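You operate a simulated robot arm through the tools that you are given. There is no shell and no other tool.

You run a simulated robot arm. Do the job below in one go: nothing can be reset, and whatever is moved stays where it is left.

## Task
The last pull was weak: under 50 N drop the crimp height two marks, else one.
Fine: read the peak pointer; slacken the wheel, open the clamp, put the white lead in the reject bin, zero the pointer.

Only the result counts: the job must be done as asked and must still hold three seconds after the hand-in. Knocking over, shifting, dropping, spilling or breaking anything else fails it.

## Robot
A 6-joint arm with a fingered hand, fixed in place. Base frame: the origin is on the floor under the middle of its stand, x ahead of it, y to its left, z up; the work surface is at about z = 860. Units: mm, degrees, N and s.
With the tool pointing down near the work surface it reaches from about 300 to 800 mm from the base axis. Its first joint turns from -166.0 to 166.0 degrees. Payload 4 kg.
The TCP is the grasp point between the finger pads, 26 mm short of the fingertips. In the tool frame z runs along the fingers and y along their closing line. The gripper opens to 132 mm; its body begins 73 mm behind the TCP. The gripper is a hand of 5 fingers: y runs from the thumb to the fingers, the wrist lies at [0, 0, -239] in the tool frame, and closing takes about 1.5 s.
Orientation is that of the tool frame in the base frame, as a unit quaternion [x, y, z, w]. With the fingers straight down and closing along the base's y, the tool's x points along the base's -x, its y along +y and its z along -z.

## Interface
- The arm moves only by the tool play_rows. Its argument "steps" is a list that holds one entry, the list of rows, each a list of 7 numbers: the opening, from 0 (shut) to 1 (fully open), then the shift along the tool's x, y, z in units of 30 mm (1.0 is 30 mm), then the turn, a rotation vector about the tool's x, y, z in units of 8 degrees (1.0 is 8 degrees). In form: [[[jaw, dx, dy, dz, wx, wy, wz], ...]]. A call has 1 to 20 rows; each row shifts and turns the commanded pose from where the row before left it, along the tool's axes as they then stand. A call with a number of a shift or a turn outside -1 to 1 is refused whole. Rows are played at 5 a second. More than 50 mm and 8.6 degrees between two rows, or a gripper value outside its range, and nothing of the call is played. Where a pose cannot be reached the arm comes as near as it can. A force on the tool above 40 N (or 10 N above the force at the start of the call, whichever is more), or a blocked arm, ends the call early, and 0.2 s more pass. The fingers move at their own pace (about 45 mm/s each) and stop on an object; they squeeze with about 29 N. The grip force told is the motor's: it shows also when the fingers shut on nothing. Time passes only in rows, and 0.2 s behind the last, so rows that do not move let the fingers close. The reply holds the time, the measured pose of the TCP, the force on the tool along the base axes, the opening and the grip force, in the units named above and with some noise, with the torque about the TCP (base axes, N m) and any sound that the robot's microphone picked up, and new pictures: "pictures" is both (left out), scene, wrist or none.
- Cameras (640 x 400 px; columns grow to the right, rows downward): "scene" is fixed at [49.4, -651.9, 1540.4]; the picture's right is [0.78, -0.63, 0.00], its down [-0.39, -0.48, -0.79] and it looks along [0.49, 0.61, -0.62] (base axes); focal length 250 px, centre (320, 200). "wrist" rides on the gripper at [85, 2, -97] in the tool frame; the picture's right is [-0.02, 1.00, 0.00], its down [-0.75, -0.02, -0.66] and it looks along [-0.66, -0.01, 0.75] (tool axes); focal length 270 px, centre (320, 200).
- hand_shape(shape): the hand has 5 fingers and takes this shape, open, in about a second: jaw (thumb against the fingers, like two jaws); tri (thumb and two fingers); tip (a fingertip pinch); poke (one finger out to press); point (the index stretched); flat (the hand flat); cup (the hand cupped); fist (a fist). The gripper value then closes the fingers along that shape, each until it touches; the sizes above hold for jaw. It gives what a move gives, with no picture.
- locate(camera, pixels): for up to 12 pixels [column, row] of the newest picture of that camera ("zoom" is the newest enlarged one), the place [x, y, z] in the base frame of the surface seen there, good to about 2 mm. It takes no simulated time.
- enlarge(camera, box): a new picture of the part [left, top, right, bottom] of that camera's present view, enlarged. It takes no simulated time.
- finish_job(): hands the job in; it is judged then, once.

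Leave the gripper open and the arm clear of the work at the hand-in unless told otherwise.

The tools are called after "Request:" as a command line: name --argument value ..., lists and objects as JSON in quotes. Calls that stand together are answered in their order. play_rows: Moves the arm, as the interface text tells. Its arguments: {"type":"object","properties":{"steps":{"type":"array"},"pictures":{"type":"string","enum":["both","scene","wrist","none"]}},"required":["steps"]} The other tools are called the same way: hand_shape (shape) gives the hand a shape; locate (camera, pixels) gives the place of the surface under pixels of a picture; enlarge (camera, box) takes an enlarged picture of a part of a camera's view; finish_job () hands the job in.

At the start:

```text
t: 0.0
position: [373.2, -64.4, 1355.7]
tcp_rot: [0.001, 1.0, 0.0, 0.001]
wrist_force: [0.4, -0.4, -0.3]
wrist_torque: [-0.03, -0.03, 0.01]
finger_gap: 131.9
gripper_force: 0.1
shape: jaw
```

scene: 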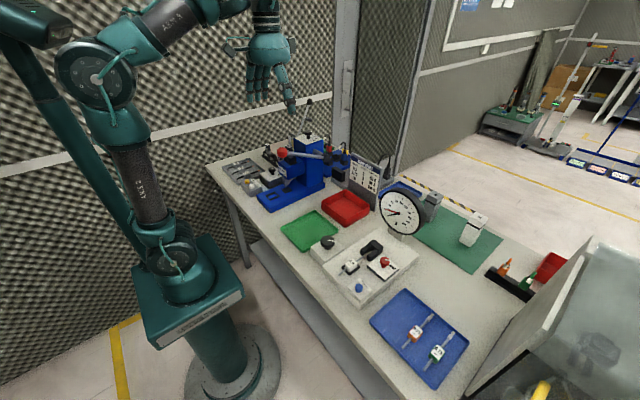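
wrist: 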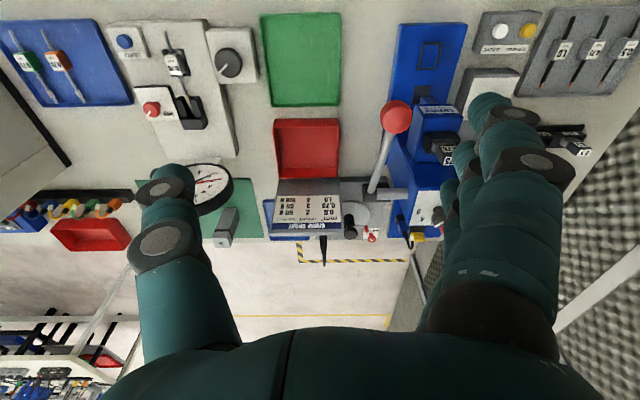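

I see a bench with a blue press, a dial gauge, a pull tester plate and bins. I'll enlarge several parts of the scene and wrist views to identify things.

Request:
enlarge --camera "scene" --box '[300, 180, 460, 310]'

Request:
enlarge --camera "scene" --box '[210, 110, 400, 230]'

Request:
enlarge --camera "scene" --box '[360, 160, 580, 390]'

Request:
enlarge --camera "wrist" --box '[0, 0, 280, 180]'

Request:
enlarge --camera "wrist" --box '[360, 0, 640, 180]'

Request:
enlarge --camera "wrist" --box '[180, 140, 460, 280]'

```text
3.08 times, centred on (380, 245) of scene
```

zoom: 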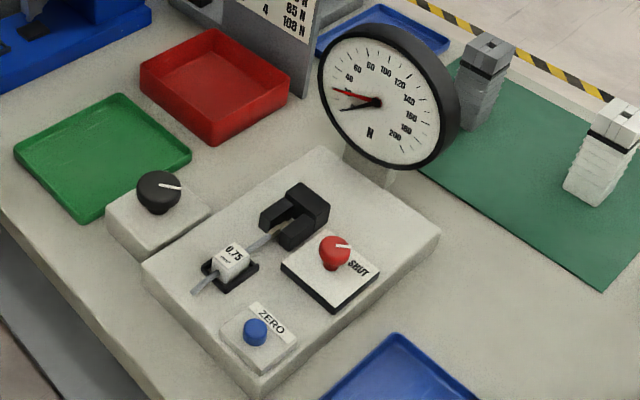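

```text
3.33 times, centred on (305, 170) of scene
```

zoom: 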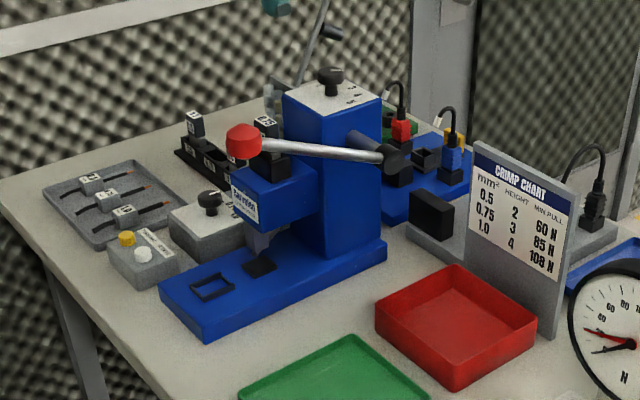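

```text
1.74 times, centred on (470, 275) of scene
```

zoom: 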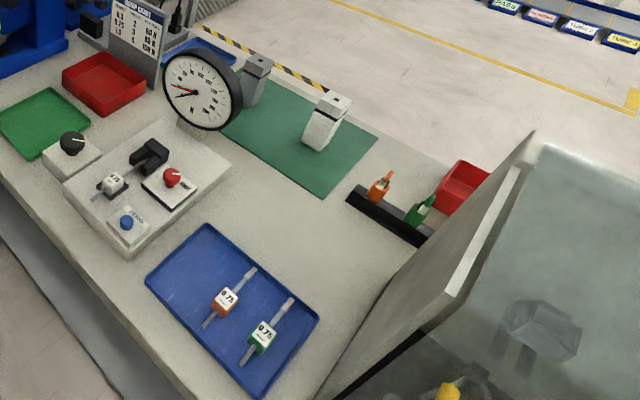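

```text
2.22 times, centred on (140, 90) of wrist
```

zoom: 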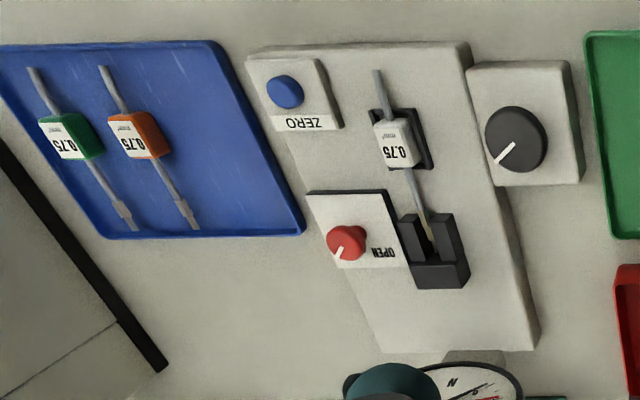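

```text
2.22 times, centred on (500, 90) of wrist
```

zoom: 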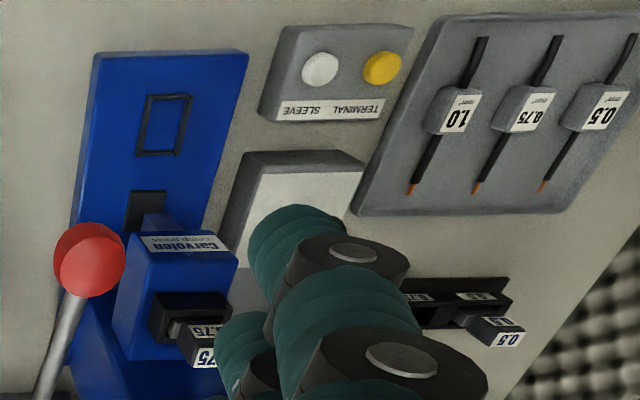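

```text
2.29 times, centred on (320, 210) of wrist
```

zoom: 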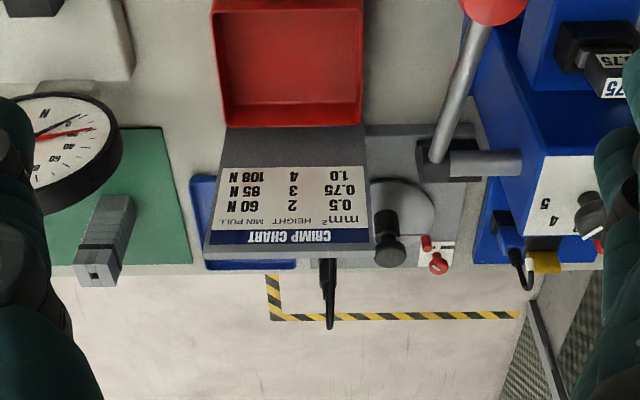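

The tester plate holds the white 0.75 lead, with a black wheel, a red clamp knob, a blue ZERO button and the dial behind. I'll zoom on the dial and the press top.

Request:
enlarge --camera "scene" --box '[375, 185, 431, 240]'

Request:
enlarge --camera "scene" --box '[285, 120, 345, 160]'

Request:
enlarge --camera "scene" --box '[310, 225, 410, 300]'

Request:
locate --camera "scene" --pixels '[[327, 241], [350, 266], [385, 262], [360, 287], [372, 249], [400, 213], [345, 206], [308, 230], [552, 265], [309, 137], [430, 330], [340, 274]]'

```text
7.27 times, centred on (403, 212) of scene
```

zoom: 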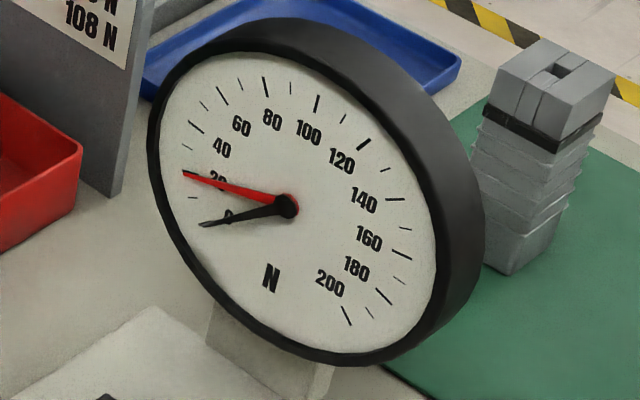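

```text
10.00 times, centred on (315, 140) of scene
```

zoom: 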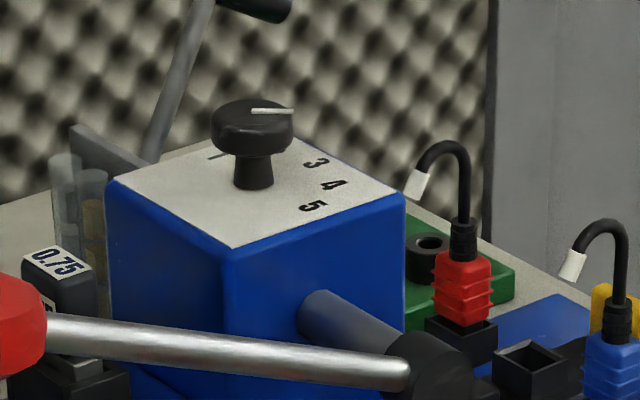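

```text
5.33 times, centred on (360, 262) of scene
```

zoom: 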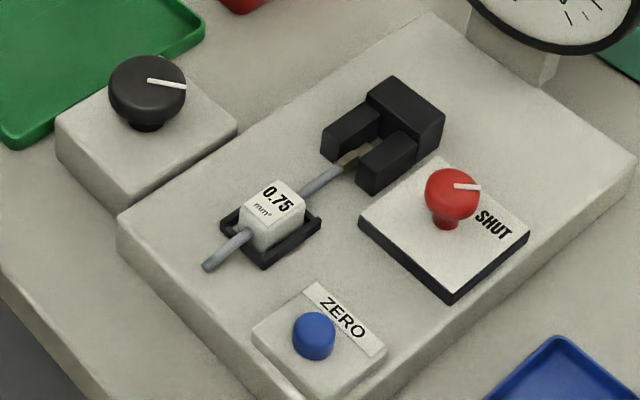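

```text
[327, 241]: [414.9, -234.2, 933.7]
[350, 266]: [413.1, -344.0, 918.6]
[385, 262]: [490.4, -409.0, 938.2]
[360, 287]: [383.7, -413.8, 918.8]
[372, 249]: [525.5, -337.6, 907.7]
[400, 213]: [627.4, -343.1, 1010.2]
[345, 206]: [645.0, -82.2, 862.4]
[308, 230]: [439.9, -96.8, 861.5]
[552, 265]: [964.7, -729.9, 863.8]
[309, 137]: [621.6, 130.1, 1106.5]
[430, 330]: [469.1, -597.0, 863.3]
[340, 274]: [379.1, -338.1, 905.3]
```

The red pointer sits at roughly 20 and the black needle at roughly 0, but the view is oblique. I'll move the hand (staying high) so the wrist camera looks straight at the dial and the tester plate.

Request:
play_rows --steps '[[[1, -0.1, -0.93, 0.387, 0, 0, 0], [1, -0.1, -0.93, 0.387, 0, 0, 0], [1, -0.1, -0.93, 0.387, 0, 0, 0], [1, -0.1, -0.93, 0.387, 0, 0, 0], [1, -0.1, -0.93, 0.387, 0, 0, 0], [1, -0.1, -0.93, 0.387, 0, 0, 0], [1, -0.1, -0.93, 0.387, 0, 0, 0], [1, -0.1, -0.93, 0.387, 0, 0, 0], [1, -0.1, -0.93, 0.387, 0, 0, 0], [1, -0.1, -0.93, 0.387, 0, 0, 0], [1, 0, 0, 0, 0, 0, 0]]]'

```text
t: 2.4
position: [403.5, -341.9, 1239.7]
tcp_rot: [0.0, 1.0, 0.0, 0.001]
wrist_force: [0.0, 0.1, -0.6]
wrist_torque: [0.01, 0.03, 0.0]
finger_gap: 131.9
gripper_force: 0.1
shape: jaw
```

scene: 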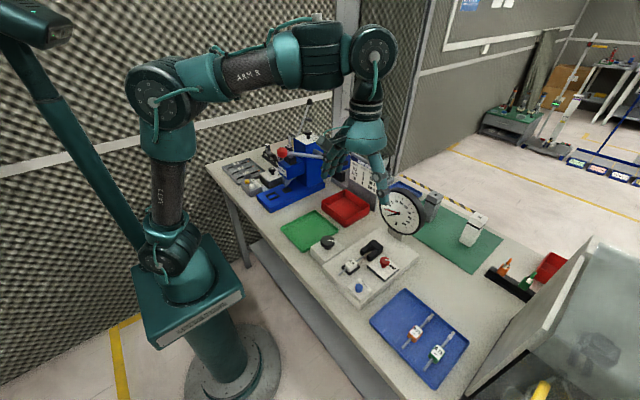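
wrist: 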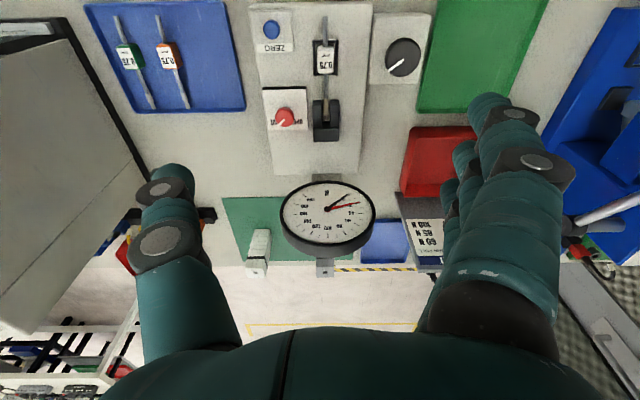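

Request:
enlarge --camera "wrist" --box '[272, 172, 384, 260]'

Request:
enlarge --camera "wrist" --box '[240, 0, 440, 180]'

```text
4.55 times, centred on (328, 216) of wrist
```

zoom: 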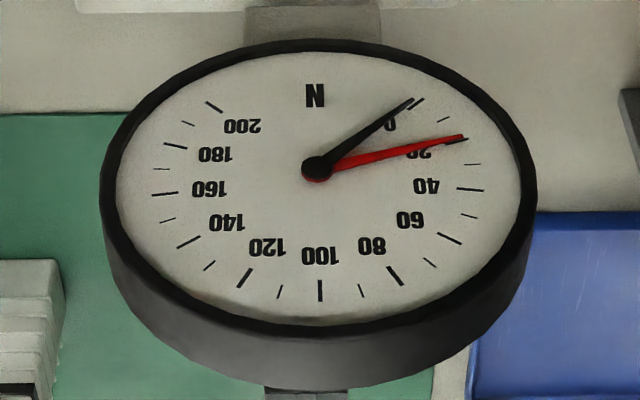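

```text
2.22 times, centred on (340, 90) of wrist
```

zoom: 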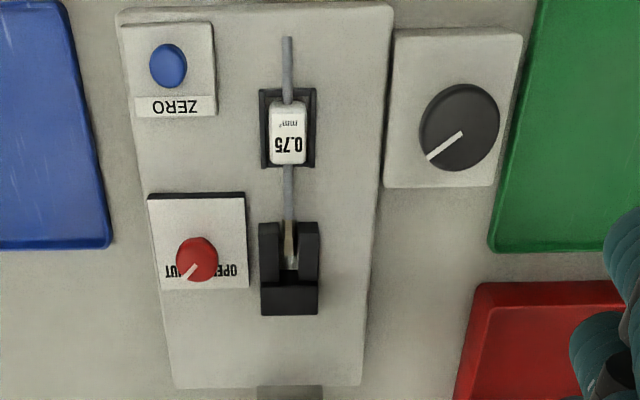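

Seen nearly square-on, the red peak pointer is at the 20 N tick (below 50 N) and the black live needle is near 0. So the crimp height must drop two marks. Next I'll look at the press's height dial from above, moving high across to it.

Request:
play_rows --steps '[[[1, -0.16, 0.975, -0.104, 0, 0, 0], [1, -0.16, 0.975, -0.104, 0, 0, 0], [1, -0.16, 0.975, -0.104, 0, 0, 0], [1, -0.16, 0.975, -0.104, 0, 0, 0], [1, -0.16, 0.975, -0.104, 0, 0, 0], [1, -0.16, 0.975, -0.104, 0, 0, 0], [1, -0.16, 0.975, -0.104, 0, 0, 0], [1, -0.16, 0.975, -0.104, 0, 0, 0], [1, -0.16, 0.975, -0.104, 0, 0, 0], [1, -0.16, 0.975, -0.104, 0, 0, 0], [1, -0.16, 0.975, -0.104, 0, 0, 0], [1, -0.16, 0.975, -0.104, 0, 0, 0], [1, -0.16, 0.975, -0.104, 0, 0, 0], [1, -0.16, 0.975, -0.104, 0, 0, 0], [1, -0.16, 0.975, -0.104, 0, 0, 0], [1, -0.16, 0.975, -0.104, 0, 0, 0], [1, 0, 0, 0, 0, 0, 0]]]'

```text
t: 6.0
position: [477.6, 125.5, 1290.2]
tcp_rot: [0.0, 1.0, -0.001, 0.001]
wrist_force: [0.6, -0.7, -0.1]
wrist_torque: [-0.04, -0.04, -0.02]
finger_gap: 131.8
gripper_force: 0.0
shape: jaw
```

scene: 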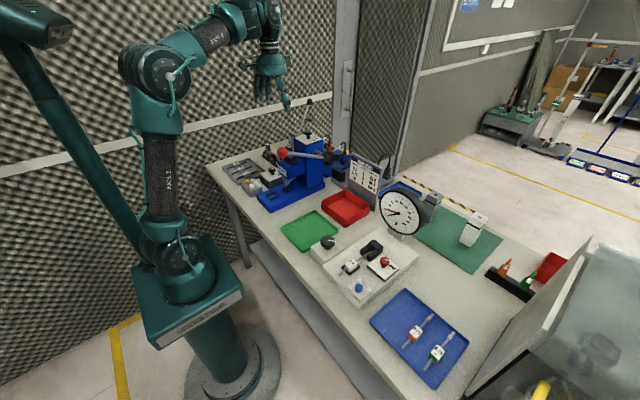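
wrist: 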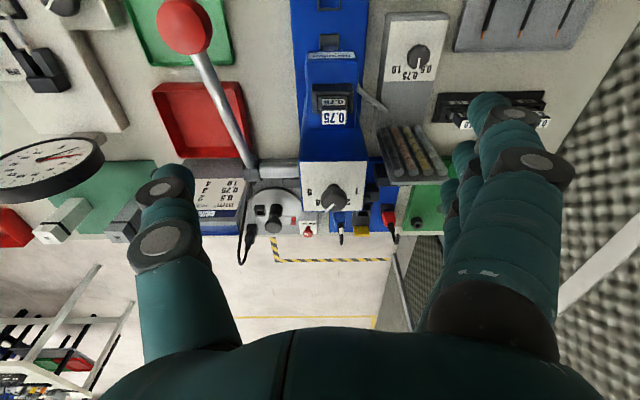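

Request:
enlarge --camera "wrist" --box '[294, 150, 374, 220]'

Request:
enlarge --camera "wrist" --box '[240, 0, 480, 150]'

Request:
enlarge --camera "wrist" --box '[180, 140, 460, 270]'

Request:
enlarge --camera "wrist" --box '[120, 0, 280, 170]'

```text
5.71 times, centred on (334, 185) of wrist
```

zoom: 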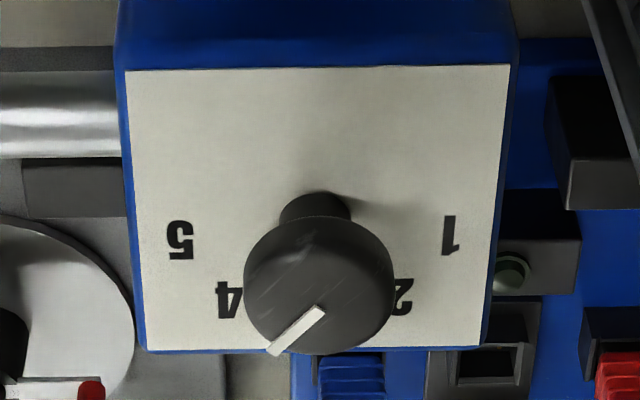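

```text
2.67 times, centred on (360, 75) of wrist
```

zoom: 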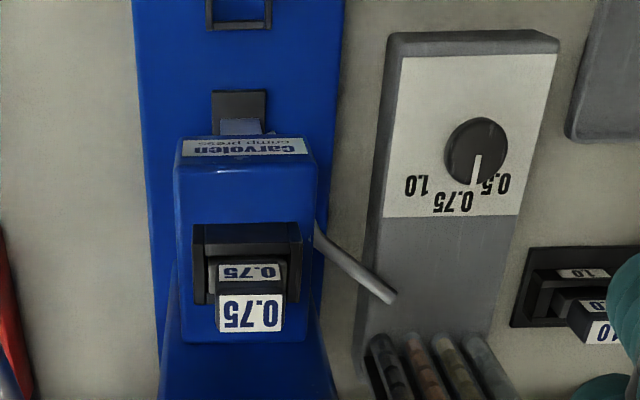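

```text
2.29 times, centred on (320, 205) of wrist
```

zoom: 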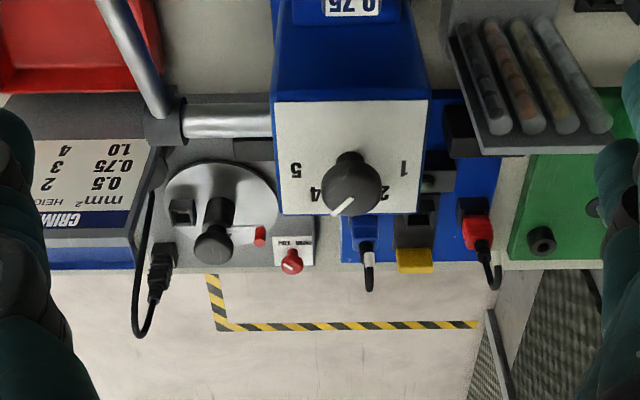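

```text
2.35 times, centred on (200, 85) of wrist
```

zoom: 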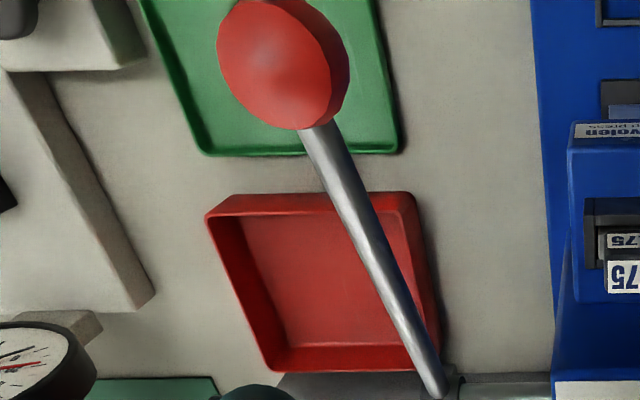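

The press's height dial runs 1–5; the knob's white mark points at 4 (between +x and −y, about 45°). I'll measure knob, plate, lever and other heights.

Request:
locate --camera "wrist" --pixels '[[333, 197], [333, 190], [312, 170], [357, 170], [313, 205], [359, 204], [185, 25], [185, 5], [225, 110], [250, 160], [330, 211], [345, 200]]'

Request:
locate --camera "wrist" --pixels '[[328, 210], [334, 203], [310, 198], [317, 192], [365, 191], [350, 189], [366, 175], [280, 172], [330, 100], [330, 60], [410, 150], [418, 50]]'

```text
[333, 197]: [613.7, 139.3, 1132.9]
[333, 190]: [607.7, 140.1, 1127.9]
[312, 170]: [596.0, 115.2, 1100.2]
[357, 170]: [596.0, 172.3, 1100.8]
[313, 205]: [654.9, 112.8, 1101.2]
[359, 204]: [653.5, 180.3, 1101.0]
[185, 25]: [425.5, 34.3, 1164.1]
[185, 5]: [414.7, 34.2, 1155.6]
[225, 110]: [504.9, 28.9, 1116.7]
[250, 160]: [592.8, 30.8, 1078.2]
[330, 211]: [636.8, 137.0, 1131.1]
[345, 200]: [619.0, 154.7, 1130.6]
```

```text
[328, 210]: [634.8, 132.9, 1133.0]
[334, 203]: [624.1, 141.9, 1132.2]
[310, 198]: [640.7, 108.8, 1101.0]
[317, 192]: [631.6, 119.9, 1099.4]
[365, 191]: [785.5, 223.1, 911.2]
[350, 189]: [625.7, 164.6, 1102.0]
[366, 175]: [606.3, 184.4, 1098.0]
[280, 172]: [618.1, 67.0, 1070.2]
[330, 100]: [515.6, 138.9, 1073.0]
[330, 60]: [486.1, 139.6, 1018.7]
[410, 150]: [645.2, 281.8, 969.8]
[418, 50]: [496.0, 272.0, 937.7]
```

Plate top is z≈1100, knob top z≈1132, centre near (621,141). I'll try the three-finger shape while high up and see how the fingers sit.

Request:
hand_shape --shape "tri"

Request:
locate --camera "scene" --pixels '[[306, 115], [308, 101], [283, 153], [268, 178]]'

```text
t: 6.9
position: [478.5, 124.4, 1288.4]
tcp_rot: [0.001, 1.0, 0.0, 0.0]
wrist_force: [0.0, -0.2, -0.4]
wrist_torque: [-0.01, -0.03, -0.01]
finger_gap: 132.1
gripper_force: 0.1
shape: tri
```

```text
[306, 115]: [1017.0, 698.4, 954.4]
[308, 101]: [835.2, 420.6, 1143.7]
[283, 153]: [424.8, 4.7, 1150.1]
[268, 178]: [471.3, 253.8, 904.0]
```

Next a no-motion row to see the tri shape.

Request:
play_rows --steps '[[[1, 0, 0, 0, 0, 0, 0]]]'

```text
t: 7.3
position: [479.0, 124.5, 1287.5]
tcp_rot: [-0.001, 1.0, 0.0, 0.001]
wrist_force: [0.2, 0.4, 0.2]
wrist_torque: [0.0, 0.0, 0.01]
finger_gap: 131.5
gripper_force: 0.1
shape: tri
```

scene: 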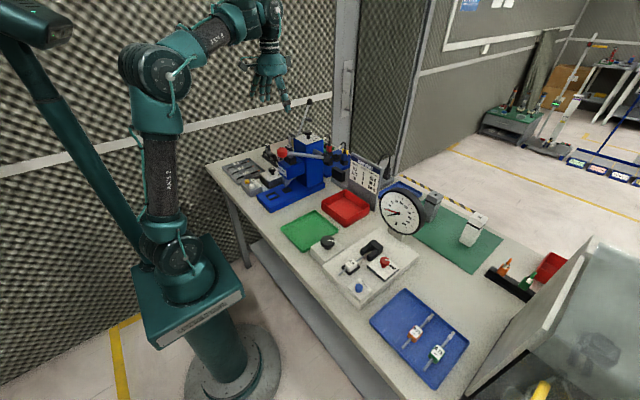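
wrist: 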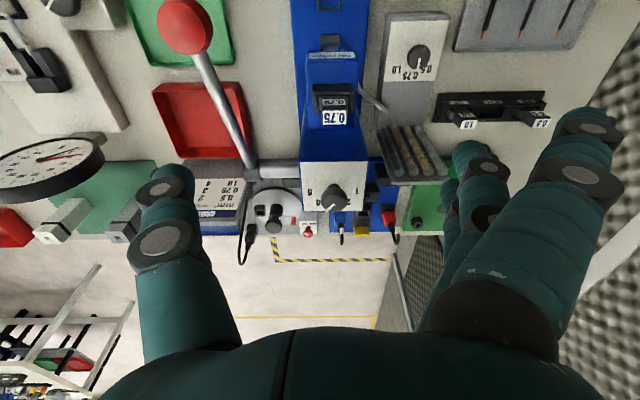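

I'll partly close the tri shape in the air (to about 35 mm) to see where the fingertips meet.

Request:
play_rows --steps '[[[0.3, 0, 0, 0, 0, 0, 0], [0.3, 0, 0, 0, 0, 0, 0], [0.3, 0, 0, 0, 0, 0, 0], [0.3, 0, 0, 0, 0, 0, 0], [0.3, 0, 0, 0, 0, 0, 0], [0.3, 0, 0, 0, 0, 0, 0], [0.3, 0, 0, 0, 0, 0, 0]]]'

Request:
enlarge --camera "wrist" --box '[140, 80, 620, 380]'

Request:
enlarge --camera "scene" --box '[210, 20, 330, 130]'

```text
t: 8.9
position: [478.7, 124.8, 1288.0]
tcp_rot: [0.001, 1.0, 0.0, 0.0]
wrist_force: [-0.1, -0.8, -0.8]
wrist_torque: [0.04, 0.01, 0.02]
finger_gap: 40.1
gripper_force: 0.0
shape: tri
```

scene: 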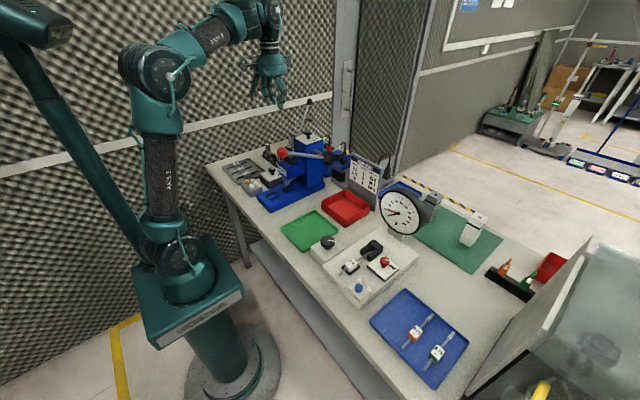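
wrist: 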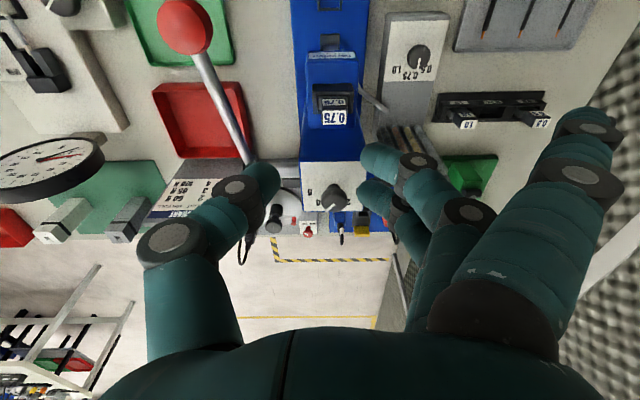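

```text
1.33 times, centred on (380, 230) of wrist
```

zoom: 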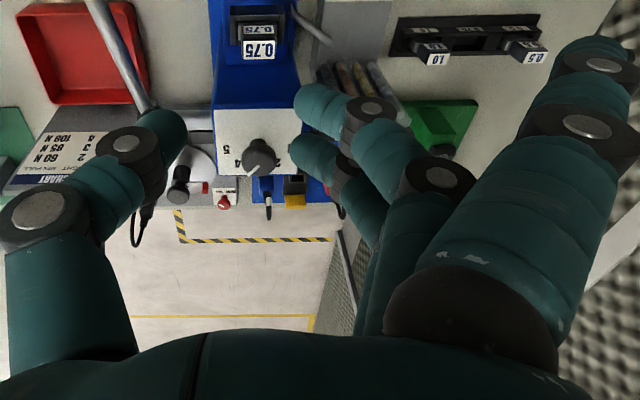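

```text
3.64 times, centred on (270, 75) of scene
```

zoom: 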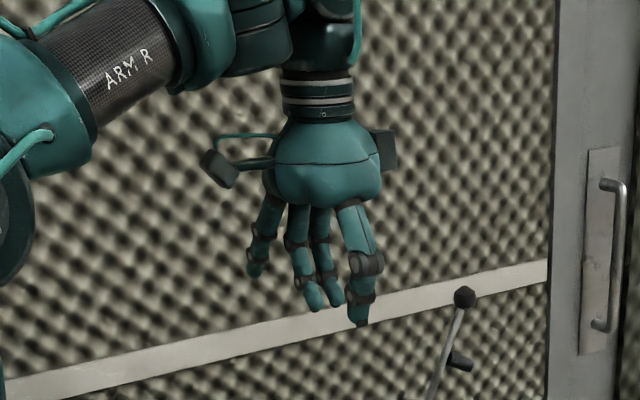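

Closed tri shape puts the thumb and two fingers around the image centre. I'll move over the height knob (621,141) at z≈1190 with the hand at 0.6 opening, then pre-turn 36° clockwise (seen from above).

Request:
play_rows --steps '[[[0.6, -0.949, 0.108, 0.653, 0, 0, 0], [0.6, -0.949, 0.108, 0.653, 0, 0, 0], [0.6, -0.949, 0.108, 0.653, 0, 0, 0], [0.6, -0.949, 0.108, 0.653, 0, 0, 0], [0.6, -0.949, 0.108, 0.653, 0, 0, 0], [0.6, 0, 0, 0, 0, 0, 0]]]'

Request:
enlarge --camera "wrist" --box '[240, 120, 400, 260]'

```text
t: 10.3
position: [622.5, 142.0, 1192.2]
tcp_rot: [0.0, 1.0, 0.0, 0.002]
wrist_force: [-0.9, -0.2, 0.6]
wrist_torque: [0.0, -0.01, 0.02]
finger_gap: 78.5
gripper_force: 0.0
shape: tri
```

scene: 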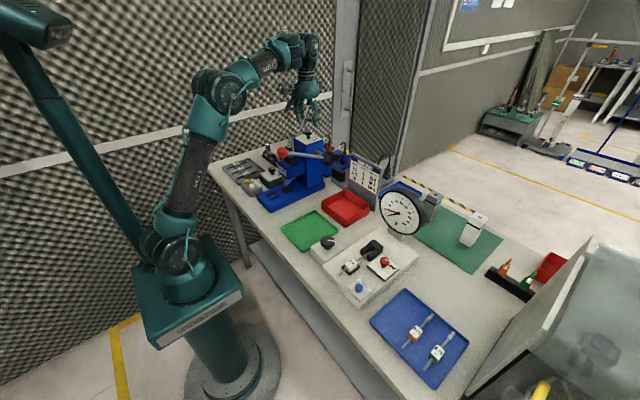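
wrist: 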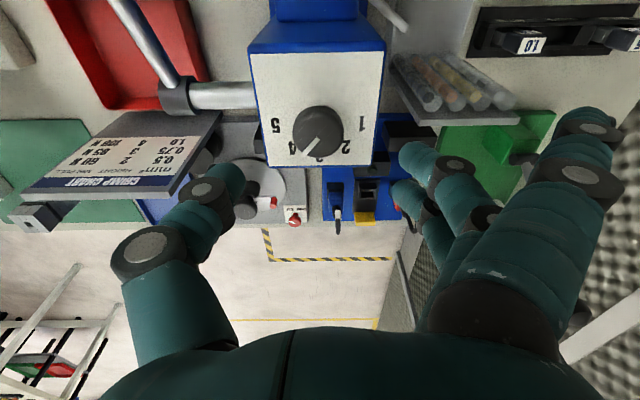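

```text
2.86 times, centred on (320, 190) of wrist
```

zoom: 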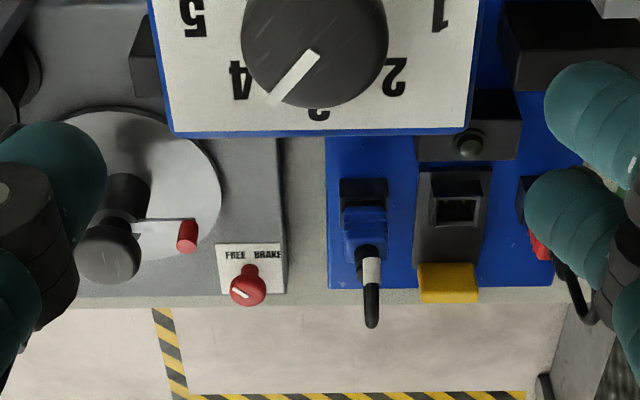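

The knob is clearly visible at wrist (316,132). I'll enlarge and measure more precisely.

Request:
enlarge --camera "wrist" --box '[245, 45, 395, 175]'

Request:
locate --camera "wrist" --pixels '[[317, 140], [292, 132], [341, 132], [317, 156], [300, 150], [316, 118], [275, 125], [360, 124], [293, 148], [344, 147], [318, 161], [318, 60]]'

```text
3.08 times, centred on (320, 110) of wrist
```

zoom: 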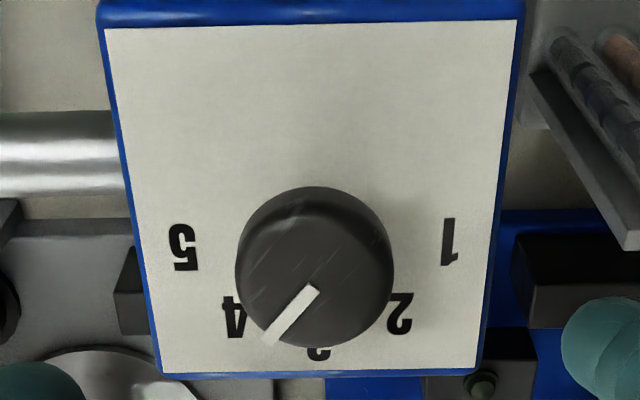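

```text
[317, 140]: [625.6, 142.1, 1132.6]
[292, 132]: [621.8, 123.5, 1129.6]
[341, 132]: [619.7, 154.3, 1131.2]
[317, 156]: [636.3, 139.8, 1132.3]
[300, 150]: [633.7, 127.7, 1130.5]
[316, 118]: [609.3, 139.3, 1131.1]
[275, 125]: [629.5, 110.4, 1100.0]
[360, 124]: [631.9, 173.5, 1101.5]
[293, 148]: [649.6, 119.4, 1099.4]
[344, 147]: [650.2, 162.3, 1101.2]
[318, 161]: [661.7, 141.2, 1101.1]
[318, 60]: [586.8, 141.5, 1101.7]
```

Knob centre ≈ (621,140.5), its mark at 36° (4); marks are ~36° apart, and 2 lies at 36° on the other side, so I need 72° counter-clockwise. I pre-turn the hand 36° clockwise, and go down to just above the knob.

Request:
play_rows --steps '[[[0.6, 0.05, -0.05, 0, 0, 0, 0], [0.6, 0, 0, 0, 0, 0, 0.9], [0.6, 0, 0, 0, 0, 0, 0.9], [0.6, 0, 0, 0, 0, 0, 0.9], [0.6, 0, 0, 0, 0, 0, 0.9], [0.6, 0, 0, 0, 0, 0, 0.9], [0.6, 0, 0, 0.5, 0, 0, 0], [0.6, 0, 0, 0.5, 0, 0, 0], [0.6, 0, 0, 0, 0, 0, 0]]]'

```text
t: 12.3
position: [621.6, 139.9, 1162.2]
tcp_rot: [0.309, 0.951, 0.001, 0.001]
wrist_force: [-0.7, -0.2, -0.3]
wrist_torque: [-0.02, 0.01, 0.02]
finger_gap: 78.6
gripper_force: 0.1
shape: tri
```

scene: 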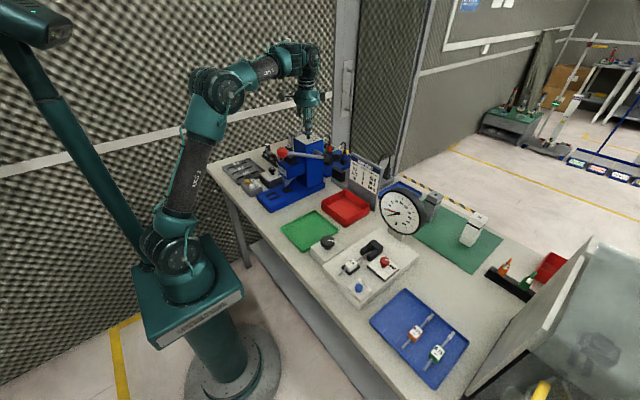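
wrist: 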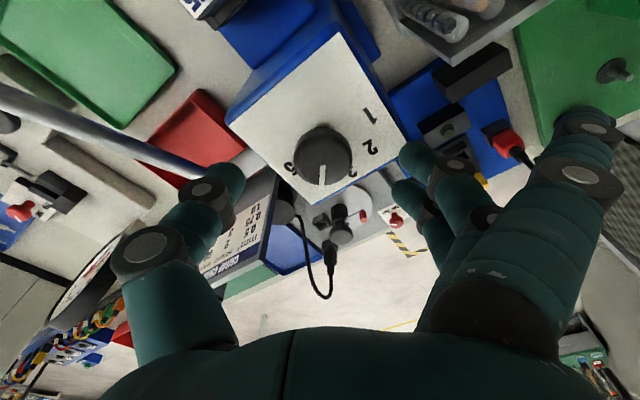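

The hand is aligned; the mark points straight down in the picture. I'll descend 31 mm to z≈1131, then close on the knob.

Request:
play_rows --steps '[[[0.6, 0, 0, 0.35, 0, 0, 0], [0.6, 0, 0, 0.35, 0, 0, 0], [0.6, 0, 0, 0.33, 0, 0, 0], [0.6, 0, 0, 0, 0, 0, 0]]]'

Request:
enlarge --camera "scene" --box '[265, 80, 355, 160]'

```text
t: 13.3
position: [622.6, 139.0, 1130.7]
tcp_rot: [0.309, 0.951, 0.001, 0.002]
wrist_force: [-0.6, 0.9, 0.3]
wrist_torque: [0.04, 0.0, -0.04]
finger_gap: 78.7
gripper_force: 0.0
shape: tri
```

scene: 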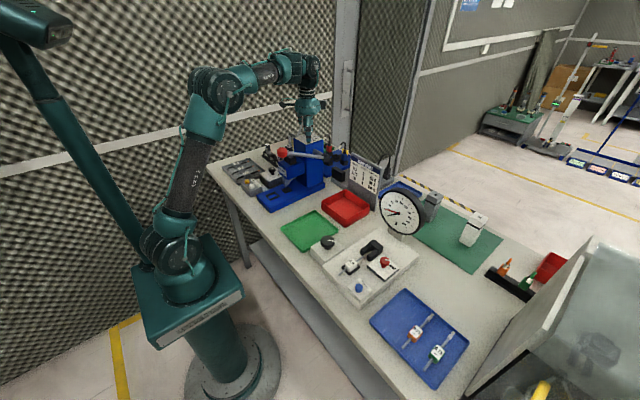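
wrist: 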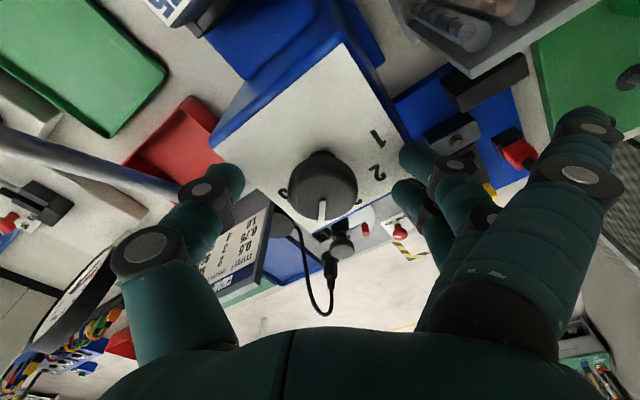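

```text
5.00 times, centred on (310, 120) of scene
```

zoom: 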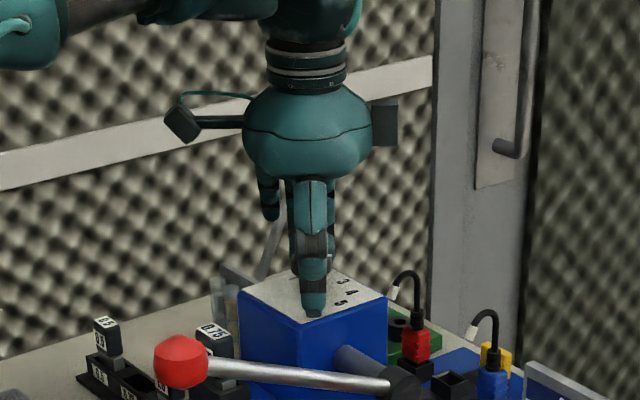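

The fingers straddle the knob clear of the plate. Closing on it now.

Request:
play_rows --steps '[[[0.4, 0, 0, 0, 0, 0, 0], [0.3, 0, 0, 0, 0, 0, 0], [0.2, 0, 0, 0, 0, 0, 0], [0.1, 0, 0, 0, 0, 0, 0], [0, 0, 0, 0, 0, 0, 0], [0, 0, 0, 0, 0, 0, 0], [0, 0, 0, 0, 0, 0, 0], [0, 0, 0, 0, 0, 0, 0]]]'

```text
t: 15.1
position: [622.7, 138.6, 1131.5]
tcp_rot: [0.308, 0.951, 0.0, 0.001]
wrist_force: [-0.1, -0.5, -13.7]
wrist_torque: [0.05, -0.09, 0.03]
finger_gap: 19.5
gripper_force: 29.3
shape: tri
```

scene: 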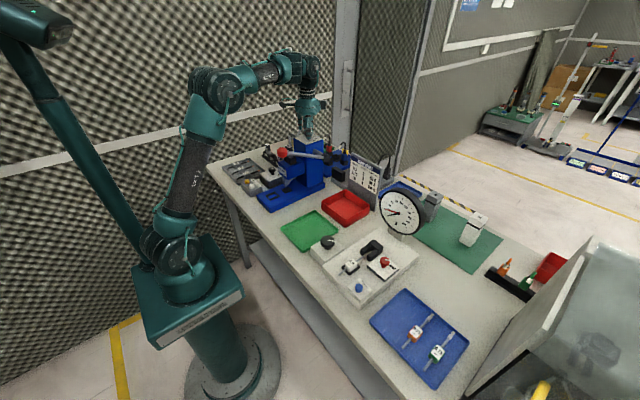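
wrist: 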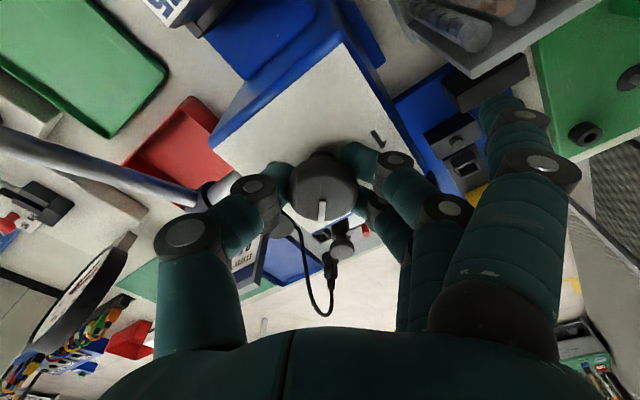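

The fingers hold the knob (gap 19.5 mm, 29 N). I'll try a first counter-clockwise turn of 16° and check whether the mark follows.

Request:
play_rows --steps '[[[0, 0, 0, 0, 0, 0, -0.5], [0, 0, 0, 0, 0, 0, -0.5], [0, 0, 0, 0, 0, 0, -0.5], [0, 0, 0, 0, 0, 0, -0.5], [0, 0, 0, 0, 0, 0, 0]]]'

Request:
enlarge --camera "wrist" --box '[240, 110, 400, 250]'

```text
t: 16.3
position: [622.1, 138.5, 1130.7]
tcp_rot: [0.174, 0.985, 0.0, 0.001]
wrist_force: [16.4, -0.6, -14.9]
wrist_torque: [0.1, -0.29, -0.04]
finger_gap: 18.9
gripper_force: 29.0
shape: tri
```

scene: 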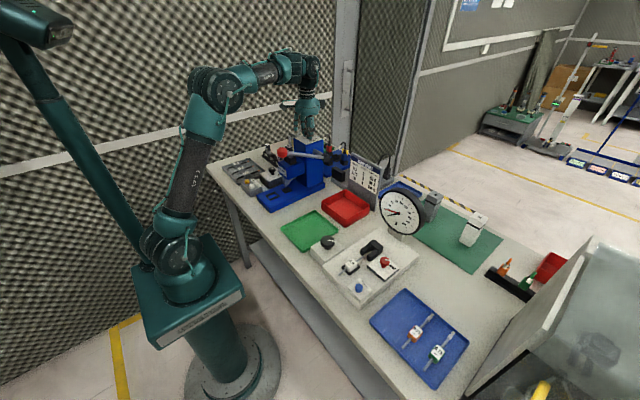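
wrist: 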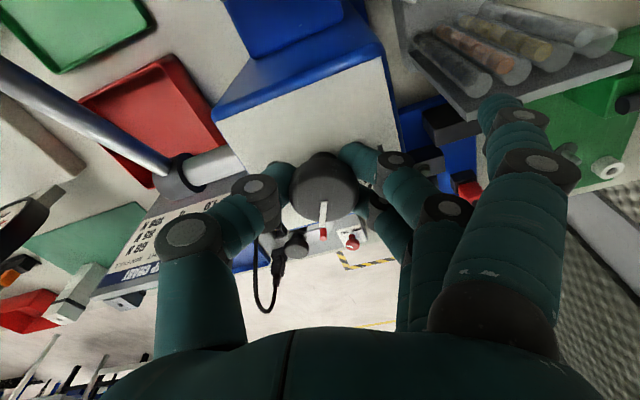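

```text
2.86 times, centred on (320, 180) of wrist
```

zoom: 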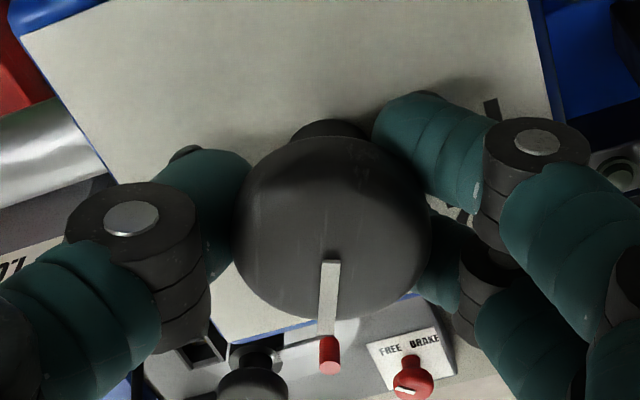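

The mark turns with the hand (still straight down in the picture). There is a 16 N sideways load along +x, so I'll ease the tool 2 mm toward +x and look at the force.

Request:
play_rows --steps '[[[0, -0.0626, 0.0228, 0, 0, 0, 0], [0, 0, 0, 0, 0, 0, 0]]]' --pictures "none"

```text
t: 16.9
position: [622.8, 137.9, 1129.3]
tcp_rot: [0.173, 0.985, -0.001, -0.001]
wrist_force: [0.8, -2.8, -16.3]
wrist_torque: [0.05, -0.07, -0.03]
finger_gap: 18.5
gripper_force: 29.0
shape: tri
```

The load relaxed to near zero. I'll continue turning with the same small compensation, 28° more.

Request:
play_rows --steps '[[[0, -0.0147, 0.007, 0, 0, 0, -0.5], [0, -0.0147, 0.007, 0, 0, 0, -0.5], [0, -0.0147, 0.007, 0, 0, 0, -0.5], [0, -0.0147, 0.007, 0, 0, 0, -0.5], [0, -0.0147, 0.007, 0, 0, 0, -0.5], [0, -0.0147, 0.007, 0, 0, 0, -0.5], [0, -0.0147, 0.007, 0, 0, 0, -0.5], [0, 0, 0, 0, 0, 0, 0]]]'

Request:
enlarge --camera "wrist" --box '[240, 110, 400, 250]'

```text
t: 18.7
position: [626.2, 139.9, 1131.5]
tcp_rot: [-0.07, 0.998, -0.001, -0.001]
wrist_force: [-27.9, -7.3, -18.0]
wrist_torque: [-0.03, 0.38, 0.02]
finger_gap: 18.3
gripper_force: 29.3
shape: tri
```

scene: 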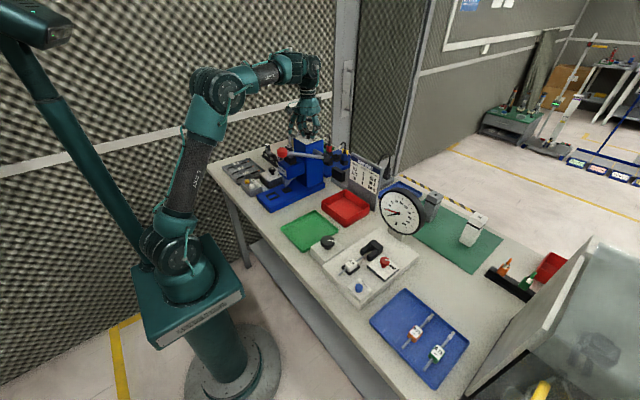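
wrist: 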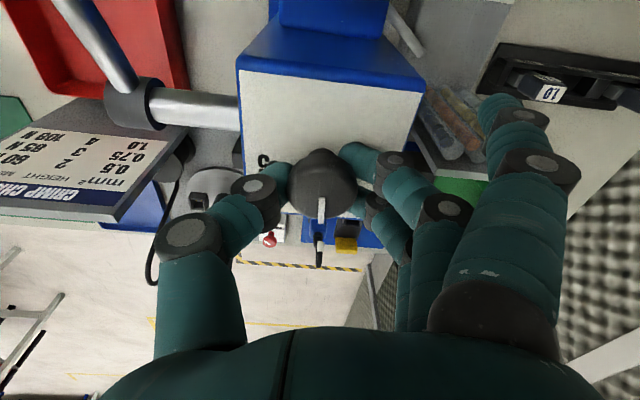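

```text
2.86 times, centred on (320, 180) of wrist
```

zoom: 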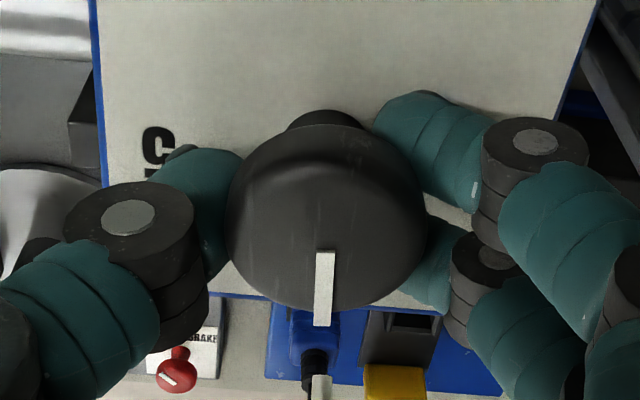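

I over-compensated (−28 N in x). I'll shift back 3.3 mm and continue turning the last 28° without compensation, in two halves.

Request:
play_rows --steps '[[[0, 0.113, -0.0145, 0, 0, 0, 0], [0, 0, 0, 0, 0, 0, 0], [0, 0, 0, 0, 0, 0, -0.5], [0, 0, 0, 0, 0, 0, -0.5], [0, 0, 0, 0, 0, 0, -0.5], [0, 0, 0, 0, 0, 0, 0]]]' --pictures "none"

```text
t: 20.1
position: [623.7, 139.4, 1130.3]
tcp_rot: [-0.174, 0.985, 0.0, 0.002]
wrist_force: [15.5, 3.6, -16.9]
wrist_torque: [0.14, -0.19, -0.06]
finger_gap: 17.9
gripper_force: 29.1
shape: tri
```

Request:
play_rows --steps '[[[0, -0.064, -0.009, 0, 0, 0, 0], [0, 0, 0, 0, 0, 0, 0], [0, 0, 0, 0, 0, 0, -0.5], [0, 0, 0, 0, 0, 0, -0.5], [0, 0, 0, 0, 0, 0, -0.5], [0, 0, 0, 0, 0, 0, -0.5], [0, 0, 0, 0, 0, 0, 0]]]'

Request:
enlarge --camera "wrist" --box '[240, 110, 400, 250]'

```text
t: 21.7
position: [624.6, 140.2, 1130.8]
tcp_rot: [-0.31, 0.951, 0.0, 0.002]
wrist_force: [-2.6, 5.5, -17.0]
wrist_torque: [0.17, 0.14, -0.05]
finger_gap: 17.3
gripper_force: 29.3
shape: tri
```

scene: 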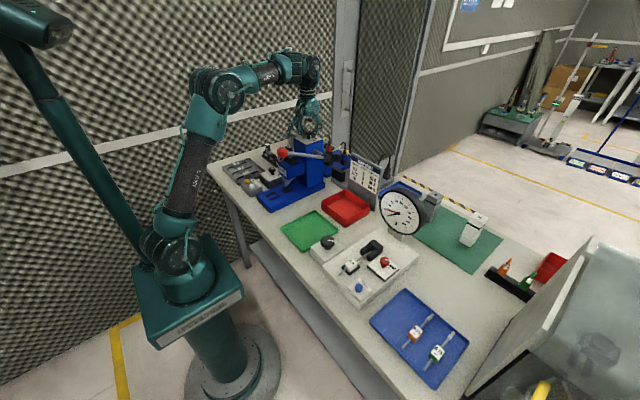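
wrist: 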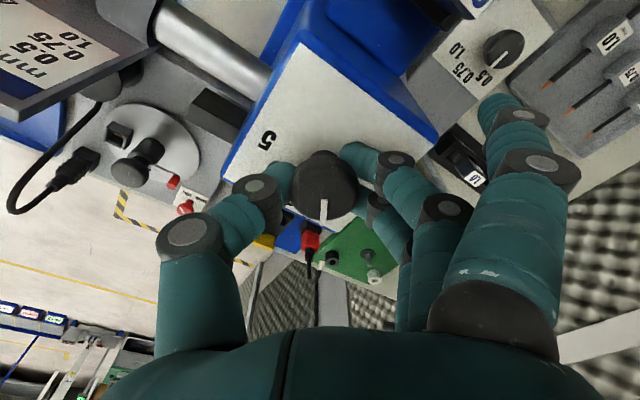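

```text
2.86 times, centred on (320, 180) of wrist
```

zoom: 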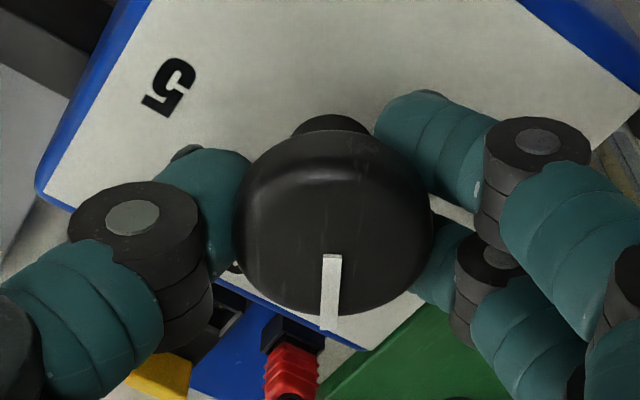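

The hand is now at −36° with the mark straight ahead of it, i.e. at 2. Releasing the knob, lifting straight up and checking.

Request:
play_rows --steps '[[[0.15, 0, 0, 0, 0, 0, 0], [0.3, 0, 0, 0, 0, 0, 0], [0.6, 0, 0, 0, 0, 0, 0], [0.6, 0, 0, 0, 0, 0, 0], [0.6, 0, 0, 0, 0, 0, 0], [0.6, 0, 0, -0.5, 0, 0, 0], [0.6, 0, 0, -1, 0, 0, 0], [0.6, 0, 0, -1, 0, 0, 0], [0.6, 0, 0, 0, 0, 0, 0.9], [0.6, 0, 0, 0, 0, 0, 0.9], [0.6, 0, 0, 0, 0, 0, 0.9], [0.6, 0, 0, 0, 0, 0, 0.9], [0.6, 0, 0, 0, 0, 0, 0.9], [0.6, 0, 0, 0, 0, 0, 0]]]'

Request:
enlarge --camera "wrist" --box '[245, 45, 395, 175]'

```text
t: 24.7
position: [623.5, 137.7, 1206.8]
tcp_rot: [0.0, 1.0, 0.0, 0.001]
wrist_force: [0.0, -0.7, -0.3]
wrist_torque: [-0.01, 0.01, -0.01]
finger_gap: 78.5
gripper_force: 0.1
shape: tri
```

scene: 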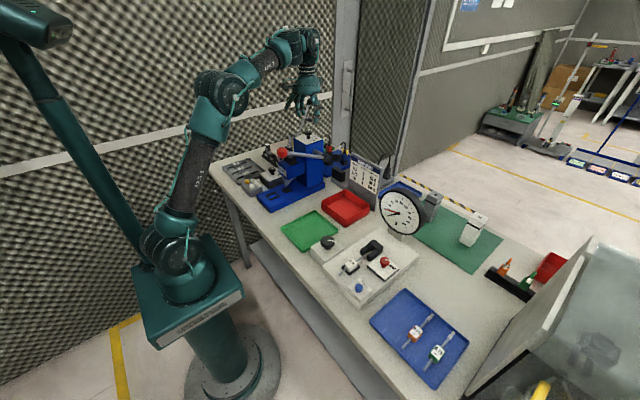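
wrist: 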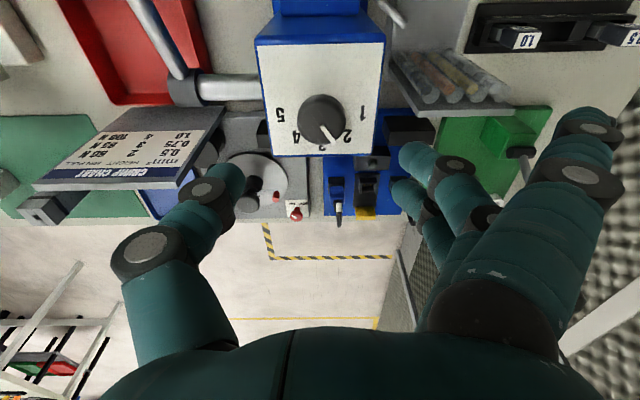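

```text
3.08 times, centred on (320, 110) of wrist
```

zoom: 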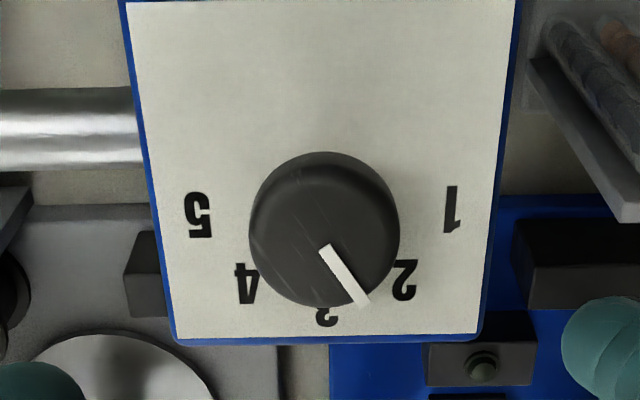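

The mark now points towards 2 but may be slightly short. I'll measure the mark's end points.

Request:
locate --camera "zoom" --pixels '[[328, 250], [360, 299], [343, 274], [253, 240], [396, 240], [324, 300], [324, 222], [405, 280], [247, 283], [452, 208], [199, 215], [326, 316]]'

Request:
enlarge --camera "wrist" --box '[290, 85, 354, 155]'

```text
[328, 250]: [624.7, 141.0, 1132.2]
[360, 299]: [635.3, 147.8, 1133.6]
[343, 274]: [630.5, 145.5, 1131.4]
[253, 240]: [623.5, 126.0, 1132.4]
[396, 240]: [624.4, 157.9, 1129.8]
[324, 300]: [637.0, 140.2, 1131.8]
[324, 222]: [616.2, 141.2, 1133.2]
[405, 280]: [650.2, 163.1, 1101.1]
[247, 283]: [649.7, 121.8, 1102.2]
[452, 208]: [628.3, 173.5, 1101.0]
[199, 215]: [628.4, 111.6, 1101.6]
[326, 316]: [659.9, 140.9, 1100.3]
```

```text
5.71 times, centred on (322, 120) of wrist
```

zoom: 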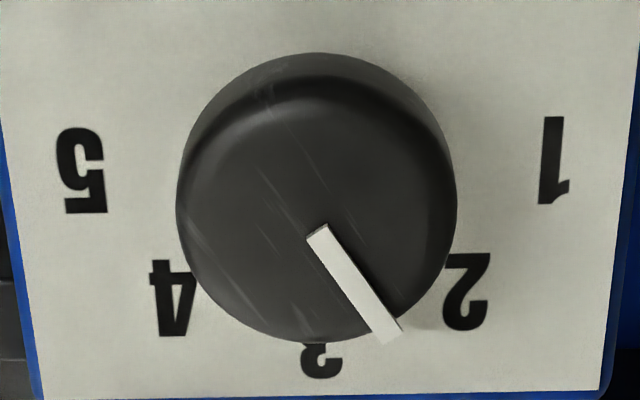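

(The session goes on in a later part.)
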